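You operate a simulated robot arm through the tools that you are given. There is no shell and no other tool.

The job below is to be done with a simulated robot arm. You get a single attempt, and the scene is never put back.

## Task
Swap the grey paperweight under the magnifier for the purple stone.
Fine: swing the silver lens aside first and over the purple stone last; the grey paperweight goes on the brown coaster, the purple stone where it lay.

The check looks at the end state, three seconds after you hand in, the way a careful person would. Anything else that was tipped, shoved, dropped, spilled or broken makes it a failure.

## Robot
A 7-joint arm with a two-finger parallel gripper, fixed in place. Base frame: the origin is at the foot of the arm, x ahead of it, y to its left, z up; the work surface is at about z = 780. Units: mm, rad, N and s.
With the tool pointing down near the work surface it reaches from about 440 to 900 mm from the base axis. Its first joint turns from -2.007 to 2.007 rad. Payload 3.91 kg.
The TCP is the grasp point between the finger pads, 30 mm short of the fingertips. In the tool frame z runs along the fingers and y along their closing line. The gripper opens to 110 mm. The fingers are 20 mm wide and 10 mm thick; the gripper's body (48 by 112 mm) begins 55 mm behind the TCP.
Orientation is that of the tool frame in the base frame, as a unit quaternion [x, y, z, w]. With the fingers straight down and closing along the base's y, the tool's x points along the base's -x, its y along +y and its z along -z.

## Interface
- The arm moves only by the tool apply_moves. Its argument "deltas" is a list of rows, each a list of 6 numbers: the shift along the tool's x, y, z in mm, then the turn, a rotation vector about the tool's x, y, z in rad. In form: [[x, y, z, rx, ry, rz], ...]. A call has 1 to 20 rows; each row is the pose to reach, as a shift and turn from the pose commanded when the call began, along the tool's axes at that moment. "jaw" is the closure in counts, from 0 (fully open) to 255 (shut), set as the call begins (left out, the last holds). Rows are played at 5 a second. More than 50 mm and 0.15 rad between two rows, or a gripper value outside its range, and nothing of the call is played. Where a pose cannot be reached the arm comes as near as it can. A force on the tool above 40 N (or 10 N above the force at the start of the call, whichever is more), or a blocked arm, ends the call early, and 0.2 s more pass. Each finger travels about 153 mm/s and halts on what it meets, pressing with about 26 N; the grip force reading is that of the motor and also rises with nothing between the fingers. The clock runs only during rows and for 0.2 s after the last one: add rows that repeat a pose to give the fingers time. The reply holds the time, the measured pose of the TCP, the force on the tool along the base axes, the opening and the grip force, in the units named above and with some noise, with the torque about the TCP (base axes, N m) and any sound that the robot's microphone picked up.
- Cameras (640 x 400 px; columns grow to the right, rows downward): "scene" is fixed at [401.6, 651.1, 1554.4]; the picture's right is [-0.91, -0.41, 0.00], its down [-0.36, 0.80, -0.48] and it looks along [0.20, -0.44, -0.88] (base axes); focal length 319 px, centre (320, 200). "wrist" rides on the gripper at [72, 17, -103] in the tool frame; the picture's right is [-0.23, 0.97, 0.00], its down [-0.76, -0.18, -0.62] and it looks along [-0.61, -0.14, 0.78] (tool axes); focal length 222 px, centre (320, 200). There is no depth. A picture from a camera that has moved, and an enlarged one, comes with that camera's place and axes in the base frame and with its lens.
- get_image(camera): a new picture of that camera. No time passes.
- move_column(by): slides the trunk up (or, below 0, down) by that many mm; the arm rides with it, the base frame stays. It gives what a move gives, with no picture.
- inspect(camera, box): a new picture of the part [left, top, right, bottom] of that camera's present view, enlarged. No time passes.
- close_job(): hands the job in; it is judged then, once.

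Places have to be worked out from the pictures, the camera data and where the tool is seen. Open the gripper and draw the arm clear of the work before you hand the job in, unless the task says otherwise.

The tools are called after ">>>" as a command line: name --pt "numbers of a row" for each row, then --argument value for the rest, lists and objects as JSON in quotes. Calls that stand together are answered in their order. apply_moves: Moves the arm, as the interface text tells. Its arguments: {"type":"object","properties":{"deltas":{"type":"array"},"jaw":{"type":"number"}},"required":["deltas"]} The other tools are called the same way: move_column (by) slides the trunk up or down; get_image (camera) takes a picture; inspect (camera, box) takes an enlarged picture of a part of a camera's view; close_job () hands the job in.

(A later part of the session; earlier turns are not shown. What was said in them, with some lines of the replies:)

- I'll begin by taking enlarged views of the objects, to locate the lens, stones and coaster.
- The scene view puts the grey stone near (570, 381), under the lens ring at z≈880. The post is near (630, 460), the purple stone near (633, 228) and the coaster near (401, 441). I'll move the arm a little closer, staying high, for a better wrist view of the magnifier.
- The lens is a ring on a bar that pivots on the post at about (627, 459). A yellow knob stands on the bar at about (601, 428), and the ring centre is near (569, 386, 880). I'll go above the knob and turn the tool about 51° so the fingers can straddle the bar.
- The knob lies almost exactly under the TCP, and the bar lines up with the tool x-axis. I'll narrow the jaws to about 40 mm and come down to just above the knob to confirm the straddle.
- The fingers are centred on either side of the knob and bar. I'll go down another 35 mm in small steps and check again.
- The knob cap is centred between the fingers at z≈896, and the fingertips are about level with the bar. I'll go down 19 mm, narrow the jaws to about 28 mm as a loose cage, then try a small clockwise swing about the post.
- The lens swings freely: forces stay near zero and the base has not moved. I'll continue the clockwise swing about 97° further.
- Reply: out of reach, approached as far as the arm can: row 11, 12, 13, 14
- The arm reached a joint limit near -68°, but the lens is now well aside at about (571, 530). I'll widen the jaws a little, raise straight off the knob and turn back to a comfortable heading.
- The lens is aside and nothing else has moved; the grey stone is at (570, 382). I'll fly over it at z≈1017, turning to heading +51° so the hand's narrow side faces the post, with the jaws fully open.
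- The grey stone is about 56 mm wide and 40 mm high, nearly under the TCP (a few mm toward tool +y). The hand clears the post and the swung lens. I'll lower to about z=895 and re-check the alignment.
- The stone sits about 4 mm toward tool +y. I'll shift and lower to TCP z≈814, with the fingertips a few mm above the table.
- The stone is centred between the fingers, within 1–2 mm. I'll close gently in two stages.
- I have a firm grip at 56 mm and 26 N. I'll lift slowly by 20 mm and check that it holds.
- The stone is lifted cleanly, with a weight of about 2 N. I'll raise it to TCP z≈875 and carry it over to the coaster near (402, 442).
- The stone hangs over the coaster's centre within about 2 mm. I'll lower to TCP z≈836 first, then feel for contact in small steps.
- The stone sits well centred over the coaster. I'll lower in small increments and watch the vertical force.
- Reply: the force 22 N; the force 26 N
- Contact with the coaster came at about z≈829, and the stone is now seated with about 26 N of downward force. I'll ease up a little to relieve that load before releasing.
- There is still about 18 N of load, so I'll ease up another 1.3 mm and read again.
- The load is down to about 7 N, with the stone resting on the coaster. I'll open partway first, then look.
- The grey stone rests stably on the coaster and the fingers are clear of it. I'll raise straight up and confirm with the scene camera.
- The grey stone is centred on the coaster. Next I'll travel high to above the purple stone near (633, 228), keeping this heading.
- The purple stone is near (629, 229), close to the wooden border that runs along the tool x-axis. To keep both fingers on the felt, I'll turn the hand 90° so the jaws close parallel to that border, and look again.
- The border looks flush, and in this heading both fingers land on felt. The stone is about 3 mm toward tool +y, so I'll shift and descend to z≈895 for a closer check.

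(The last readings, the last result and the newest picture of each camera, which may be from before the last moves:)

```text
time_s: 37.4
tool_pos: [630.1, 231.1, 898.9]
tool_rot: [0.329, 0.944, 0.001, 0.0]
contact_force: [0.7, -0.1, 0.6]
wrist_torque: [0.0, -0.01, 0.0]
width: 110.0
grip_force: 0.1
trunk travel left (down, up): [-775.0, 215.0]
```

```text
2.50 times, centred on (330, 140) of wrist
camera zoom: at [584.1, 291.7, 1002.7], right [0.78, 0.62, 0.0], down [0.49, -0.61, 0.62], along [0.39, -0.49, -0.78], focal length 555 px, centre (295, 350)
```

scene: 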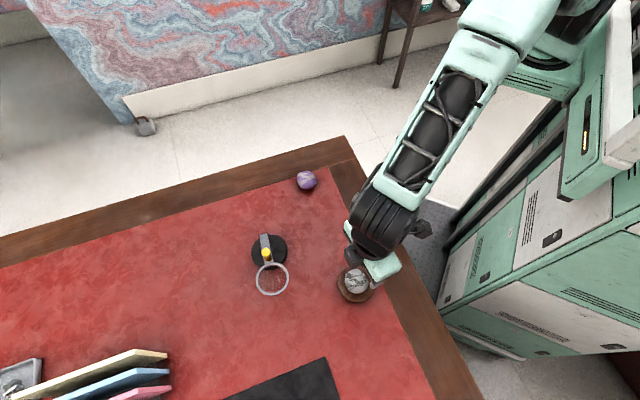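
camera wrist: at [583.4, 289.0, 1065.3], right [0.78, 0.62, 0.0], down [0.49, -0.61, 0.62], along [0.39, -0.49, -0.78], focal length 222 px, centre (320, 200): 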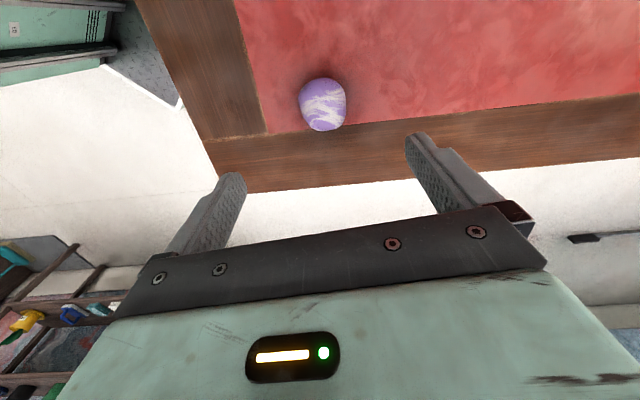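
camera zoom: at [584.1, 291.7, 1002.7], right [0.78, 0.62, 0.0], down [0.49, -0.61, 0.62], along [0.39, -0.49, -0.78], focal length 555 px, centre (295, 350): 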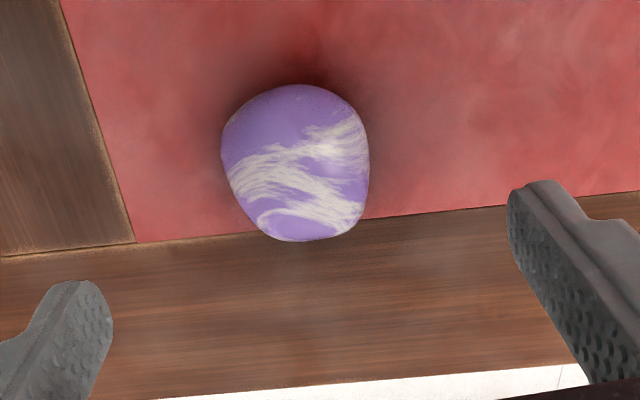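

It is now centred within about 2 mm. I'll lower to TCP z≈815.

>>> apply_moves --pt "1.5 0.4 20 0 0 0" --pt "1.5 0.4 40 0 0 0" --pt "1.5 0.4 60 0 0 0" --pt "1.5 0.4 72 0 0 0" --pt "1.5 0.4 81 0 0 0" --pt "1.5 0.4 81 0 0 0"

>>> get_image --camera "wrist"

>>> inspect --camera "scene" --box '[260, 140, 380, 240]'

```text
time_s: 38.8
tool_pos: [628.7, 234.4, 815.3]
tool_rot: [0.329, 0.944, 0.0, 0.001]
contact_force: [-0.2, 0.7, -0.2]
wrist_torque: [-0.03, 0.0, 0.02]
width: 110.0
grip_force: 0.1
trunk travel left (down, up): [-775.0, 215.0]
```

```text
taken
camera wrist: at [582.6, 293.8, 920.5], right [0.78, 0.62, 0.0], down [0.49, -0.61, 0.62], along [0.39, -0.49, -0.78], focal length 222 px, centre (320, 200)
```

wrist: 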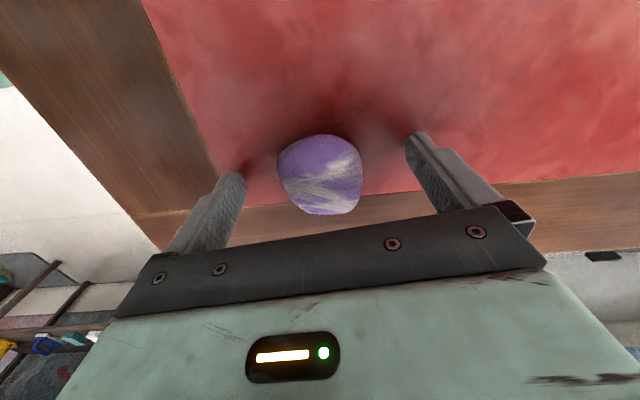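

```text
4.00 times, centred on (320, 190) of scene
camera zoom: at [401.6, 651.1, 1554.4], right [-0.91, -0.41, 0.0], down [-0.36, 0.8, -0.48], along [0.2, -0.44, -0.88], focal length 1275 px, centre (320, 240)
```

zoom: 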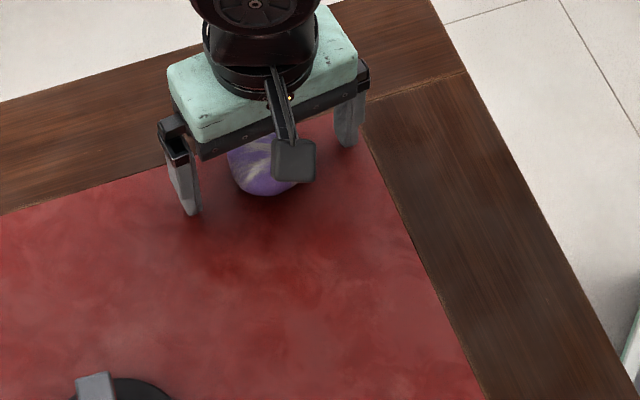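

The stone sits squarely between the fingers, so I'll close in two stages.

>>> apply_moves --pt "0 0 0 0 0 0" --pt "0 0 0 0 0 0" --pt "0 0 0 0 0 0" --jaw 100

>>> apply_moves --pt "0 0 0 0 0 0" --pt "0 0 0 0 0 0" --pt "0 0 0 0 0 0" --pt "0 0 0 0 0 0" --jaw 255

>>> apply_moves --pt "0 0 -5 0 0 0" --pt "0 0 -10 0 0 0" --pt "0 0 -20 0 0 0" --pt "0 0 -20 0 0 0"

>>> get_image --camera "wrist"

```text
time_s: 39.6
tool_pos: [628.0, 234.2, 816.5]
tool_rot: [0.328, 0.945, 0.0, 0.0]
contact_force: [0.3, -0.7, -0.8]
wrist_torque: [-0.01, -0.01, -0.04]
width: 66.9
grip_force: 0.1
trunk travel left (down, up): [-775.0, 215.0]
```

```text
time_s: 40.6
tool_pos: [628.6, 234.0, 816.5]
tool_rot: [0.328, 0.945, 0.0, -0.001]
contact_force: [0.0, -1.4, -0.5]
wrist_torque: [-0.05, 0.04, 0.0]
width: 53.5
grip_force: 25.9
trunk travel left (down, up): [-775.0, 215.0]
```

```text
time_s: 41.6
tool_pos: [627.7, 233.2, 835.7]
tool_rot: [0.328, 0.945, -0.001, 0.0]
contact_force: [0.2, -0.2, -2.3]
wrist_torque: [0.01, 0.01, 0.04]
width: 53.9
grip_force: 25.5
trunk travel left (down, up): [-775.0, 215.0]
```

```text
taken
camera wrist: at [582.2, 292.5, 940.1], right [0.78, 0.62, 0.0], down [0.49, -0.61, 0.62], along [0.39, -0.49, -0.78], focal length 222 px, centre (320, 200)
```

wrist: 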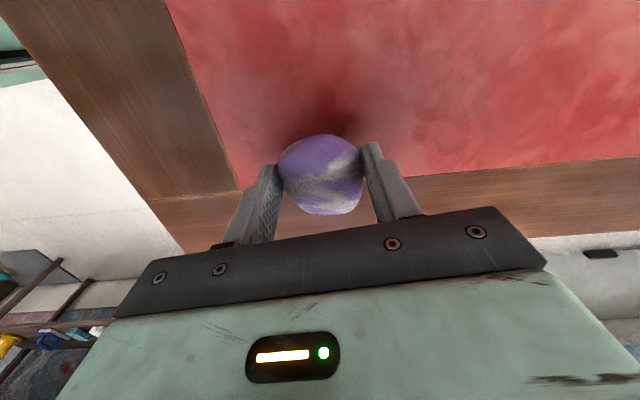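

The purple stone is held at 53.5 mm wide. I'll raise it to z≈905 and carry it to the vacated spot near (567, 385), turning the hand back to +51° on the way.

>>> apply_moves --pt "0 0 -20 0 0 0" --pt "0 0 -45 0 0 0" --pt "0 0 -70 0 0 0" --pt "11.8 6.8 -70 0 0 -0.13" --pt "23.6 13.6 -70 0 0 -0.26" --pt "35.4 20.4 -70 0 0 -0.39" --pt "47.2 27.2 -70 0 0 -0.52" --pt "59 34 -70 0 0 -0.65" --pt "70.8 40.8 -70 0 0 -0.78" --pt "82.6 47.6 -70 0 0 -0.91" --pt "94.4 54.4 -70 0 0 -1.04" --pt "106.2 61.2 -70 0 0 -1.17" --pt "118 68 -70 0 0 -1.3" --pt "129.8 74.8 -70 0 0 -1.43" --pt "141.5 81.6 -70 0 0 -1.56" --pt "141.5 81.6 -70 0 0 -1.56"

>>> get_image --camera "wrist"

>>> inspect --camera "scene" --box '[220, 160, 380, 320]'

```text
time_s: 45.0
tool_pos: [567.2, 384.2, 905.3]
tool_rot: [-0.432, 0.902, 0.0, -0.001]
contact_force: [-0.6, -0.1, -0.8]
wrist_torque: [0.0, 0.04, -0.01]
width: 54.0
grip_force: 25.6
trunk travel left (down, up): [-775.0, 215.0]
```

```text
taken
camera wrist: at [509.7, 339.2, 1009.8], right [-0.62, 0.79, 0.0], down [0.62, 0.48, 0.62], along [0.49, 0.38, -0.78], focal length 222 px, centre (320, 200)
```

wrist: 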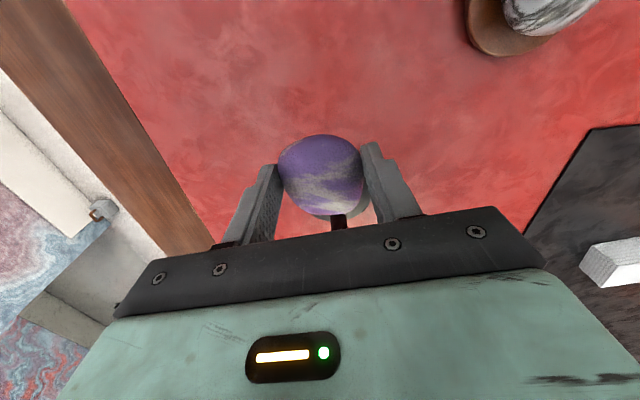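

```text
2.50 times, centred on (300, 240) of scene
camera zoom: at [401.6, 651.1, 1554.4], right [-0.91, -0.41, 0.0], down [-0.36, 0.8, -0.48], along [0.2, -0.44, -0.88], focal length 797 px, centre (370, 100)
```

zoom: 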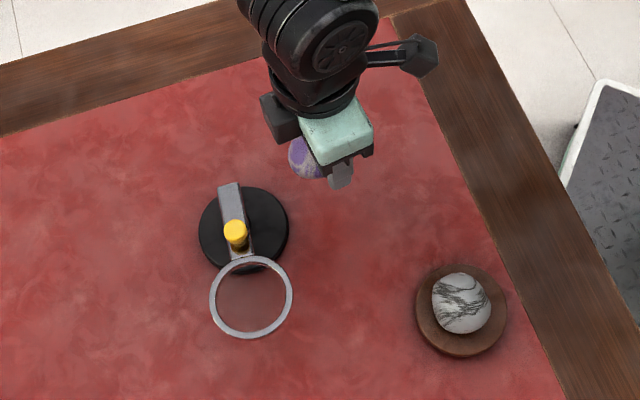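

I'm over the spot, with the lens, post and coaster all clear. I'll lower to just above the table.

>>> apply_moves --pt "0 0 20 0 0 0" --pt "0 0 40 0 0 0" --pt "0 0 60 0 0 0" --pt "0 0 75 0 0 0" --pt "0 0 83 0 0 0" --pt "0 0 86 0 0 0" --pt "0 0 86 0 0 0"

>>> apply_moves --pt "0 0 1.5 0 0 0" --pt "0 0 1.5 0 0 0"

>>> inspect --camera "scene" --box '[220, 160, 380, 320]'

```text
time_s: 46.6
tool_pos: [566.4, 385.8, 818.9]
tool_rot: [-0.431, 0.902, 0.0, 0.0]
contact_force: [-0.5, -0.2, -0.8]
wrist_torque: [0.02, 0.02, 0.0]
width: 53.6
grip_force: 25.9
trunk travel left (down, up): [-775.0, 215.0]
```

```text
time_s: 47.2
tool_pos: [567.6, 384.6, 816.9]
tool_rot: [-0.43, 0.903, 0.0, 0.0]
contact_force: [0.5, -1.0, -1.8]
wrist_torque: [0.0, -0.01, 0.02]
width: 53.9
grip_force: 26.0
trunk travel left (down, up): [-775.0, 215.0]
```

```text
2.50 times, centred on (300, 240) of scene
camera zoom: at [401.6, 651.1, 1554.4], right [-0.91, -0.41, 0.0], down [-0.36, 0.8, -0.48], along [0.2, -0.44, -0.88], focal length 797 px, centre (370, 100)
```

zoom: 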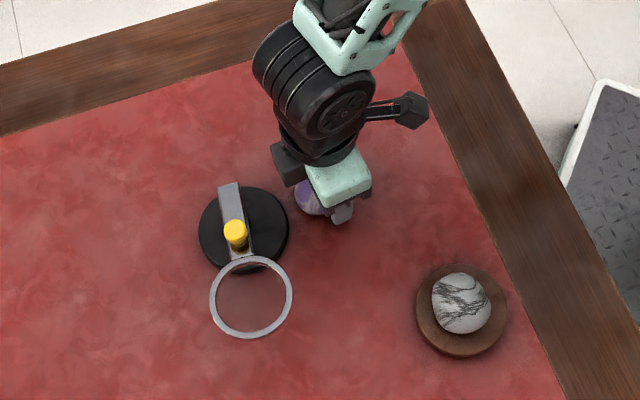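

There is no contact yet, so I'll lower in 1 mm steps and watch the force.

>>> apply_moves --pt "0 0 1 0 0 0" --pt "0 0 1 0 0 0"

>>> apply_moves --pt "0 0 0.7 0 0 0" --pt "0 0 0.7 0 0 0"

```text
time_s: 47.8
tool_pos: [567.6, 385.2, 816.5]
tool_rot: [-0.43, 0.903, -0.001, 0.0]
contact_force: [0.4, -3.1, 6.5]
wrist_torque: [-0.21, -0.13, -0.07]
width: 53.9
grip_force: 26.2
trunk travel left (down, up): [-775.0, 215.0]
```

```text
time_s: 48.4
tool_pos: [568.6, 385.7, 817.3]
tool_rot: [-0.431, 0.902, 0.001, 0.001]
contact_force: [2.1, -6.5, 11.3]
wrist_torque: [-0.39, -0.26, -0.08]
width: 53.7
grip_force: 26.3
trunk travel left (down, up): [-775.0, 215.0]
```

The stone has touched down, with about 11 N of contact. I'll release partway and look.

>>> apply_moves --pt "0 0 0 0 0 0" --pt "0 0 0 0 0 0" --pt "0 0 0 0 0 0" --jaw 85

>>> get_image --camera "wrist"

```text
time_s: 49.2
tool_pos: [567.7, 386.3, 817.0]
tool_rot: [-0.431, 0.903, 0.001, 0.0]
contact_force: [-0.5, -0.5, 0.8]
wrist_torque: [-0.01, 0.0, 0.0]
width: 73.3
grip_force: 0.2
trunk travel left (down, up): [-775.0, 215.0]
```

```text
taken
camera wrist: at [509.8, 341.8, 919.7], right [-0.61, 0.79, 0.0], down [0.62, 0.48, 0.62], along [0.49, 0.38, -0.78], focal length 222 px, centre (320, 200)
```

wrist: 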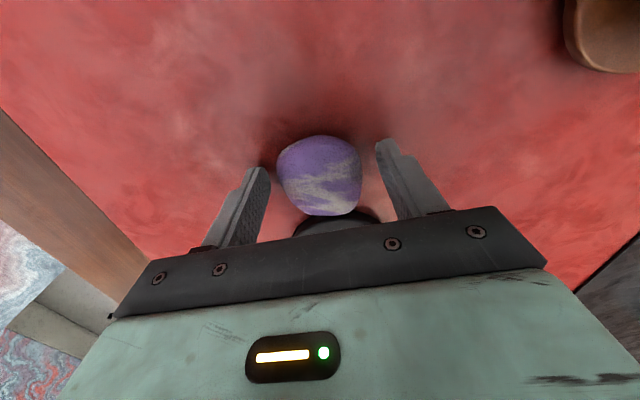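

The purple stone rests upright where the grey one lay. I'll raise the arm, fly above the knob (now near (602, 491)) and turn so the tool x-axis lies along the bar.

>>> apply_moves --pt "0 0 -10 0 0 0" --pt "0 0 -40 0 0 0" --pt "0 0 -80 0 0 0" --pt "0 0 -120 0 0 0" --pt "0 0 -155 0 0 0" --pt "0 0 -183 0 0 0" --pt "-8 3 -183 0 0 -0.0" --pt "-8 3 -183 0 0 0.13" --pt "-16 6 -183 0 0 0.26" --pt "-24 9 -183 0 0 0.39" --pt "-32 12 -183 0 0 0.52" --pt "-40 15 -183 0 0 0.65" --pt "-48 18 -183 0 0 0.78" --pt "-56 21.4 -183 0 0 0.91" --pt "-64 24.5 -183 0 0 1.04" --pt "-72 27.5 -183 0 0 1.17" --pt "-80 30.6 -183 0 0 1.3" --pt "-88 33.6 -183 0 0 1.43" --pt "-96 36.7 -183 0 0 1.56" --pt "-103.6 39.6 -183 0 0 1.69"

>>> apply_moves --pt "0 0 0 0 0 0.126" --pt "0 0 0 0 0 0.126" --jaw 162

>>> get_image --camera "wrist"

>>> inspect --camera "scene" --box '[220, 160, 380, 320]'

```text
time_s: 53.4
tool_pos: [601.2, 490.0, 999.7]
tool_rot: [0.39, 0.921, 0.0, 0.001]
contact_force: [-0.4, 0.1, 0.0]
wrist_torque: [0.02, -0.03, 0.02]
width: 73.4
grip_force: 0.1
trunk travel left (down, up): [-775.0, 215.0]
```

```text
time_s: 54.0
tool_pos: [602.1, 490.8, 999.5]
tool_rot: [0.447, 0.895, 0.0, 0.0]
contact_force: [0.2, -1.1, -0.7]
wrist_torque: [0.0, 0.0, 0.03]
width: 40.1
grip_force: 0.0
trunk travel left (down, up): [-775.0, 215.0]
```

```text
taken
camera wrist: at [573.3, 559.7, 1103.4], right [0.92, 0.4, 0.0], down [0.32, -0.72, 0.62], along [0.25, -0.57, -0.78], focal length 222 px, centre (320, 200)
```

wrist: 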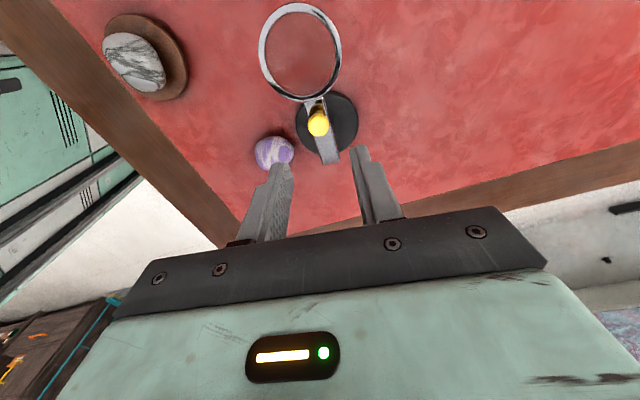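

```text
2.50 times, centred on (300, 240) of scene
camera zoom: at [401.6, 651.1, 1554.4], right [-0.91, -0.41, 0.0], down [-0.36, 0.8, -0.48], along [0.2, -0.44, -0.88], focal length 797 px, centre (370, 100)
```

zoom: 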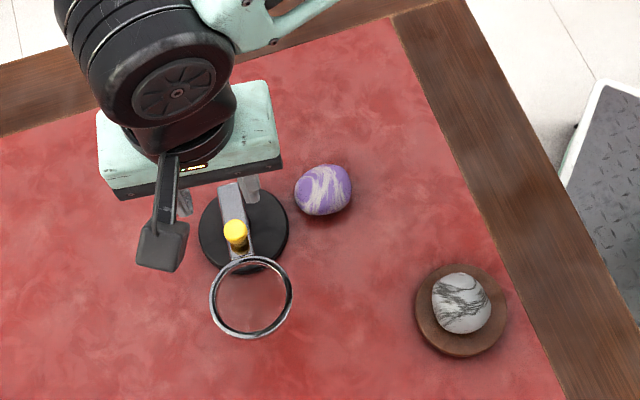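

The knob and bar appear in the same place in the wrist image as before my first approach, so the tool is aligned. The purple stone stands well in its place. I'll descend to straddle the knob and then check.

>>> apply_moves --pt "0 -1 20 0 0 0" --pt "0 -1 40 0 0 0" --pt "0 -1 60 0 0 0" --pt "0 -1 75 0 0 0" --pt "0 -1 83 0 0 0" --pt "0 -1 83 0 0 0"

>>> inspect --camera "wrist" --box '[220, 40, 420, 220]'

```text
time_s: 55.4
tool_pos: [602.4, 490.5, 916.5]
tool_rot: [0.446, 0.895, -0.001, 0.0]
contact_force: [0.2, 0.3, 0.6]
wrist_torque: [0.02, 0.01, -0.02]
width: 40.2
grip_force: 0.0
trunk travel left (down, up): [-775.0, 215.0]
```

```text
2.22 times, centred on (320, 130) of wrist
camera zoom: at [572.4, 559.9, 1020.7], right [0.91, 0.4, 0.0], down [0.32, -0.72, 0.62], along [0.25, -0.57, -0.78], focal length 494 px, centre (320, 356)
```

zoom: 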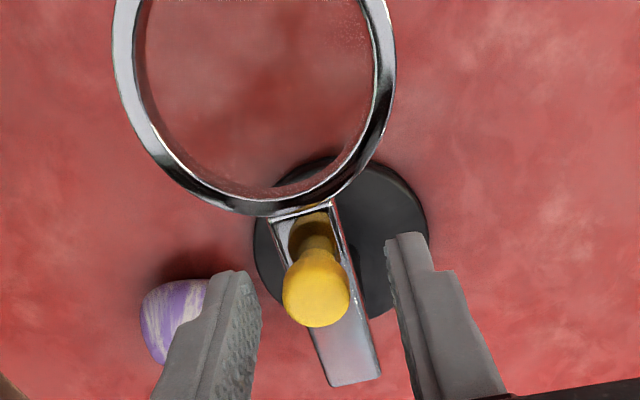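

The knob is between the fingers; the bar is tilted about 3.3° relative to the tool. I'll correct that, centre on the knob and come down the last 18 mm.

>>> apply_moves --pt "0 -1.2 0 0 0 -0.06" --pt "0 -1.2 6 0 0 -0.06" --pt "0 -1.2 12 0 0 -0.06" --pt "0 -1.2 18 0 0 -0.06" --pt "0 -1.2 18 0 0 -0.06"

>>> apply_moves --pt "0 0 0 0 0 0" --pt "0 0 0 0 0 0" --jaw 190

>>> inspect --camera "wrist" --box '[220, 40, 420, 220]'

```text
time_s: 56.6
tool_pos: [600.0, 489.1, 898.2]
tool_rot: [0.419, 0.908, -0.001, 0.0]
contact_force: [-0.4, -0.5, -0.2]
wrist_torque: [-0.01, -0.04, 0.0]
width: 40.2
grip_force: 0.0
trunk travel left (down, up): [-775.0, 215.0]
```

```text
time_s: 57.2
tool_pos: [600.4, 488.5, 898.6]
tool_rot: [0.419, 0.908, 0.0, 0.0]
contact_force: [-0.4, -0.5, -0.1]
wrist_torque: [0.0, -0.05, 0.02]
width: 28.2
grip_force: 0.0
trunk travel left (down, up): [-775.0, 215.0]
```

```text
2.22 times, centred on (320, 130) of wrist
camera zoom: at [566.7, 556.1, 1002.1], right [0.89, 0.46, 0.0], down [0.36, -0.7, 0.62], along [0.29, -0.55, -0.78], focal length 494 px, centre (320, 356)
```

zoom: 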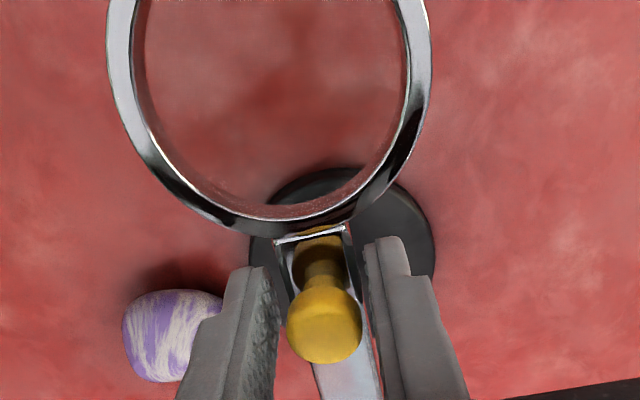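

Everything is aligned and caged, with the purple stone clear below. Next is the swing back: about 100° counter-clockwise around the post to the lens's original bearing.

>>> apply_moves --pt "-0.31 -4.94 0 0 0 -0.1254" --pt "-1.24 -9.8 0 0 0 -0.2508" --pt "-2.76 -14.51 0 0 0 -0.3762" --pt "-4.87 -18.99 0 0 0 -0.5016" --pt "-7.51 -23.17 0 0 0 -0.627" --pt "-10.67 -26.99 0 0 0 -0.7524" --pt "-14.27 -30.39 0 0 0 -0.8778" --pt "-18.26 -33.31 0 0 0 -1.0032" --pt "-22.59 -35.7 0 0 0 -1.1286" --pt "-27.2 -37.54 0 0 0 -1.254" --pt "-31.99 -38.78 0 0 0 -1.3794" --pt "-36.9 -39.41 0 0 0 -1.5048" --pt "-41.85 -39.43 0 0 0 -1.6302" --pt "-46.76 -38.83 0 0 0 -1.7556" --pt "-46.76 -38.83 0 0 0 -1.7556"

>>> inspect --camera "wrist" --box '[220, 40, 420, 220]'

>>> inspect --camera "scene" --box '[220, 160, 380, 320]'

```text
time_s: 60.4
tool_pos: [600.6, 428.1, 898.0]
tool_rot: [-0.432, 0.902, 0.0, 0.001]
contact_force: [0.3, -0.1, 0.3]
wrist_torque: [0.01, 0.01, 0.01]
width: 28.0
grip_force: 0.0
trunk travel left (down, up): [-775.0, 215.0]
```

```text
2.22 times, centred on (320, 130) of wrist
camera zoom: at [542.9, 384.0, 1003.2], right [-0.62, 0.79, 0.0], down [0.62, 0.48, 0.62], along [0.49, 0.38, -0.78], focal length 494 px, centre (320, 356)
```

zoom: 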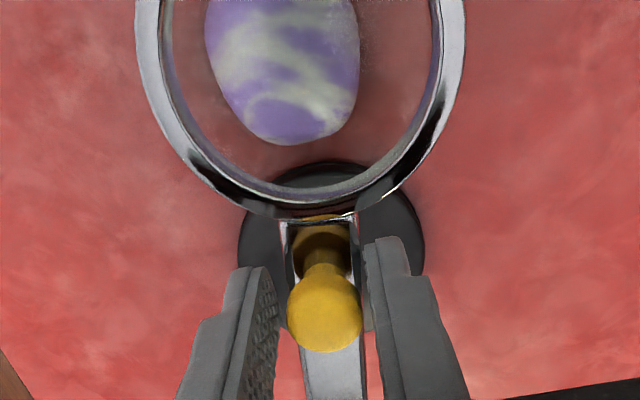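

```text
2.50 times, centred on (300, 240) of scene
camera zoom: at [401.6, 651.1, 1554.4], right [-0.91, -0.41, 0.0], down [-0.36, 0.8, -0.48], along [0.2, -0.44, -0.88], focal length 797 px, centre (370, 100)
```

zoom: 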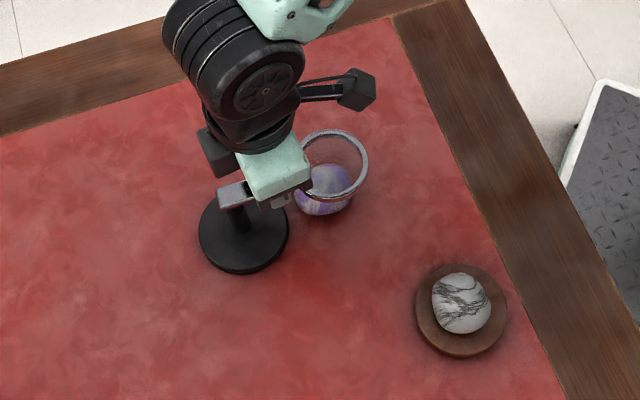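

The lens lags by about 12 mm because of the cage slack (ring at scene px (305.6, 225.6), originally (301.2, 222.8)). I'll push slightly further round.

>>> apply_moves --pt "0 -2 0 0 0 -0.05" --pt "-0.2 -4 0 0 0 -0.1" --pt "-0.2 -4 0 0 0 -0.1"

>>> inspect --camera "wrist" --box '[220, 40, 420, 220]'

>>> inspect --camera "scene" --box '[240, 200, 330, 280]'

```text
time_s: 61.2
tool_pos: [603.4, 426.3, 899.1]
tool_rot: [-0.476, 0.88, 0.0, -0.001]
contact_force: [0.4, 0.3, 0.6]
wrist_torque: [-0.03, 0.0, -0.04]
width: 27.9
grip_force: 0.1
trunk travel left (down, up): [-775.0, 215.0]
```

```text
2.22 times, centred on (320, 130) of wrist
camera zoom: at [551.6, 375.9, 1002.8], right [-0.69, 0.72, 0.0], down [0.57, 0.54, 0.62], along [0.45, 0.43, -0.78], focal length 494 px, centre (320, 356)
```

zoom: 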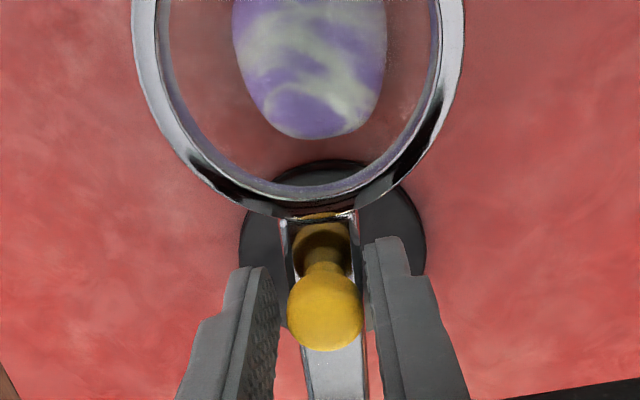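

```text
5.00 times, centred on (285, 240) of scene
camera zoom: at [401.6, 651.1, 1554.4], right [-0.91, -0.41, 0.0], down [-0.36, 0.8, -0.48], along [0.2, -0.44, -0.88], focal length 1594 px, centre (495, 0)
```

zoom: 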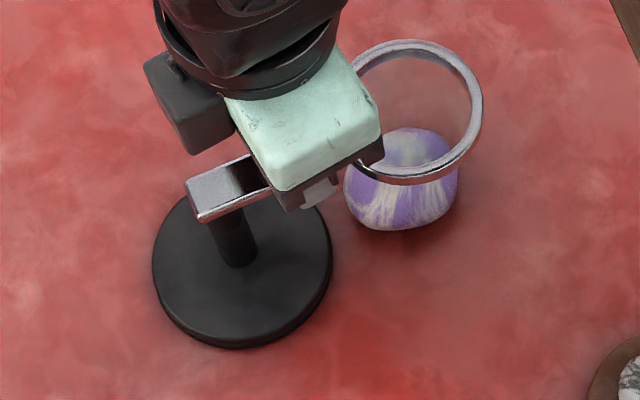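

The ring is now about 3 mm short of its original bearing and the purple stone is essentially under it. I'll nudge about 1.2 mm more, then open and lift away to check.

>>> apply_moves --pt "0 -0.6 0 0 0 -0.015" --pt "0 -1.2 0 0 0 -0.03" --pt "0 -1.2 0 0 0 -0.03"

>>> apply_moves --pt "0 0 0 0 0 0" --pt "0 0 0 0 0 0" --pt "0 0 -15 0 0 0" --pt "0 0 -40 0 0 0" --pt "0 0 -80 0 0 0" --pt "0 0 -120 0 0 0" --pt "0 0 -120 0 0 0" --jaw 162

>>> inspect --camera "wrist" --box '[220, 0, 420, 180]'

>>> inspect --camera "scene" --box '[240, 200, 330, 280]'

```text
time_s: 62.0
tool_pos: [604.4, 424.5, 899.2]
tool_rot: [-0.489, 0.872, -0.001, 0.0]
contact_force: [-0.6, -0.7, -0.8]
wrist_torque: [0.03, 0.01, -0.01]
width: 27.9
grip_force: 0.1
trunk travel left (down, up): [-775.0, 215.0]
```

```text
time_s: 63.6
tool_pos: [603.4, 427.0, 1020.0]
tool_rot: [-0.489, 0.872, 0.0, 0.0]
contact_force: [-0.2, 0.3, -0.9]
wrist_torque: [0.03, 0.01, 0.0]
width: 40.0
grip_force: 0.0
trunk travel left (down, up): [-775.0, 215.0]
```

```text
2.22 times, centred on (320, 90) of wrist
camera zoom: at [552.1, 374.5, 1123.9], right [-0.71, 0.7, 0.0], down [0.55, 0.56, 0.62], along [0.44, 0.44, -0.78], focal length 494 px, centre (320, 444)
```

zoom: 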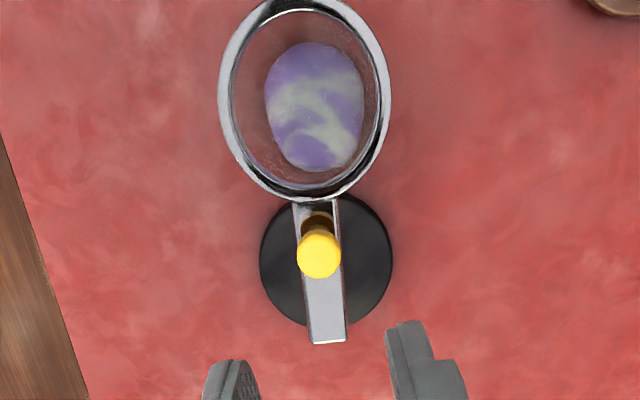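

```text
5.00 times, centred on (285, 240) of scene
camera zoom: at [401.6, 651.1, 1554.4], right [-0.91, -0.41, 0.0], down [-0.36, 0.8, -0.48], along [0.2, -0.44, -0.88], focal length 1594 px, centre (495, 0)
```

zoom: 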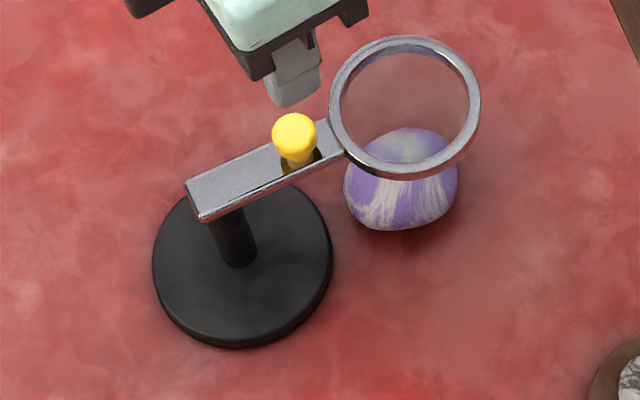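

The purple stone sits under the ring, the lens is back at its original bearing, and the knob is free. I'll open fully, raise and retreat clear of the work.

>>> apply_moves --pt "0 0 -30 0 0 0" --pt "0 0 -60 0 0 0" --pt "0 0 -90 0 0 0" --pt "25 18 -90 0 0 0" --pt "50 37 -90 0 0 0" --pt "75 56 -90 0 0 0" --pt "100 75 -90 0 0 0" --pt "125 93 -90 0 0 0" --pt "150 112 -90 0 0 0" --pt "172 129 -90 0 0 0" --pt "172 129 -90 0 0 0" --jaw 0

>>> get_image --camera "scene"

>>> inspect --camera "scene" --box '[220, 150, 400, 310]'

```text
time_s: 66.0
tool_pos: [403.6, 347.8, 1105.6]
tool_rot: [-0.488, 0.873, 0.0, 0.001]
contact_force: [-0.7, -0.1, -1.0]
wrist_torque: [0.0, 0.02, -0.02]
width: 109.9
grip_force: 0.0
trunk travel left (down, up): [-775.0, 215.0]
```

```text
taken
```

scene: 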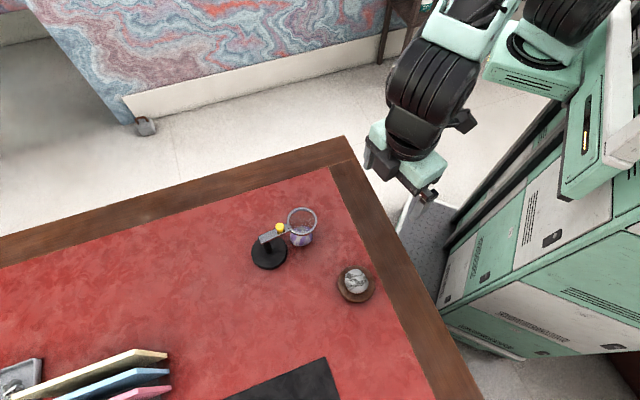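

```text
2.50 times, centred on (310, 230) of scene
camera zoom: at [401.6, 651.1, 1554.4], right [-0.91, -0.41, 0.0], down [-0.36, 0.8, -0.48], along [0.2, -0.44, -0.88], focal length 797 px, centre (345, 125)
```

zoom: 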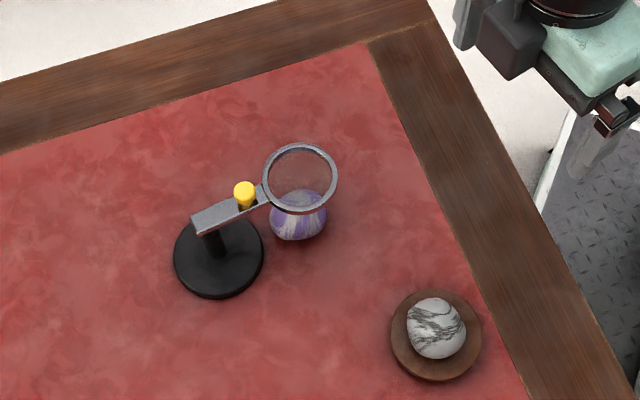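

The final view shows the grey stone centred on the coaster and the purple stone in its former place. The lens is over the purple stone, nothing else looks disturbed, and the arm is clear with the jaws open, so I'm handing in.

>>> close_job

```text
The job is handed in.
```

The swap is done and handed in; I haven't seen the result of the check.

- **Grey paperweight:** it sits centred on the brown coaster.
- **Purple stone:** it stands where the paperweight lay, within about 4 mm.
- **Silver lens:** it is swung back to its original bearing over the purple stone. The stone is up to about 9 mm off the ring's centre, toward the post.
- **Magnifier base:** it shifted about 2–3 mm overall, probably when the arm reached a joint limit during the first swing. I left it there.
- **Grey stone set-down:** it pressed on the coaster with about 26 N before I eased off and released it. It stayed put.

Nothing else looked tipped or moved in the final picture. The gripper is open and the arm is clear of the table.
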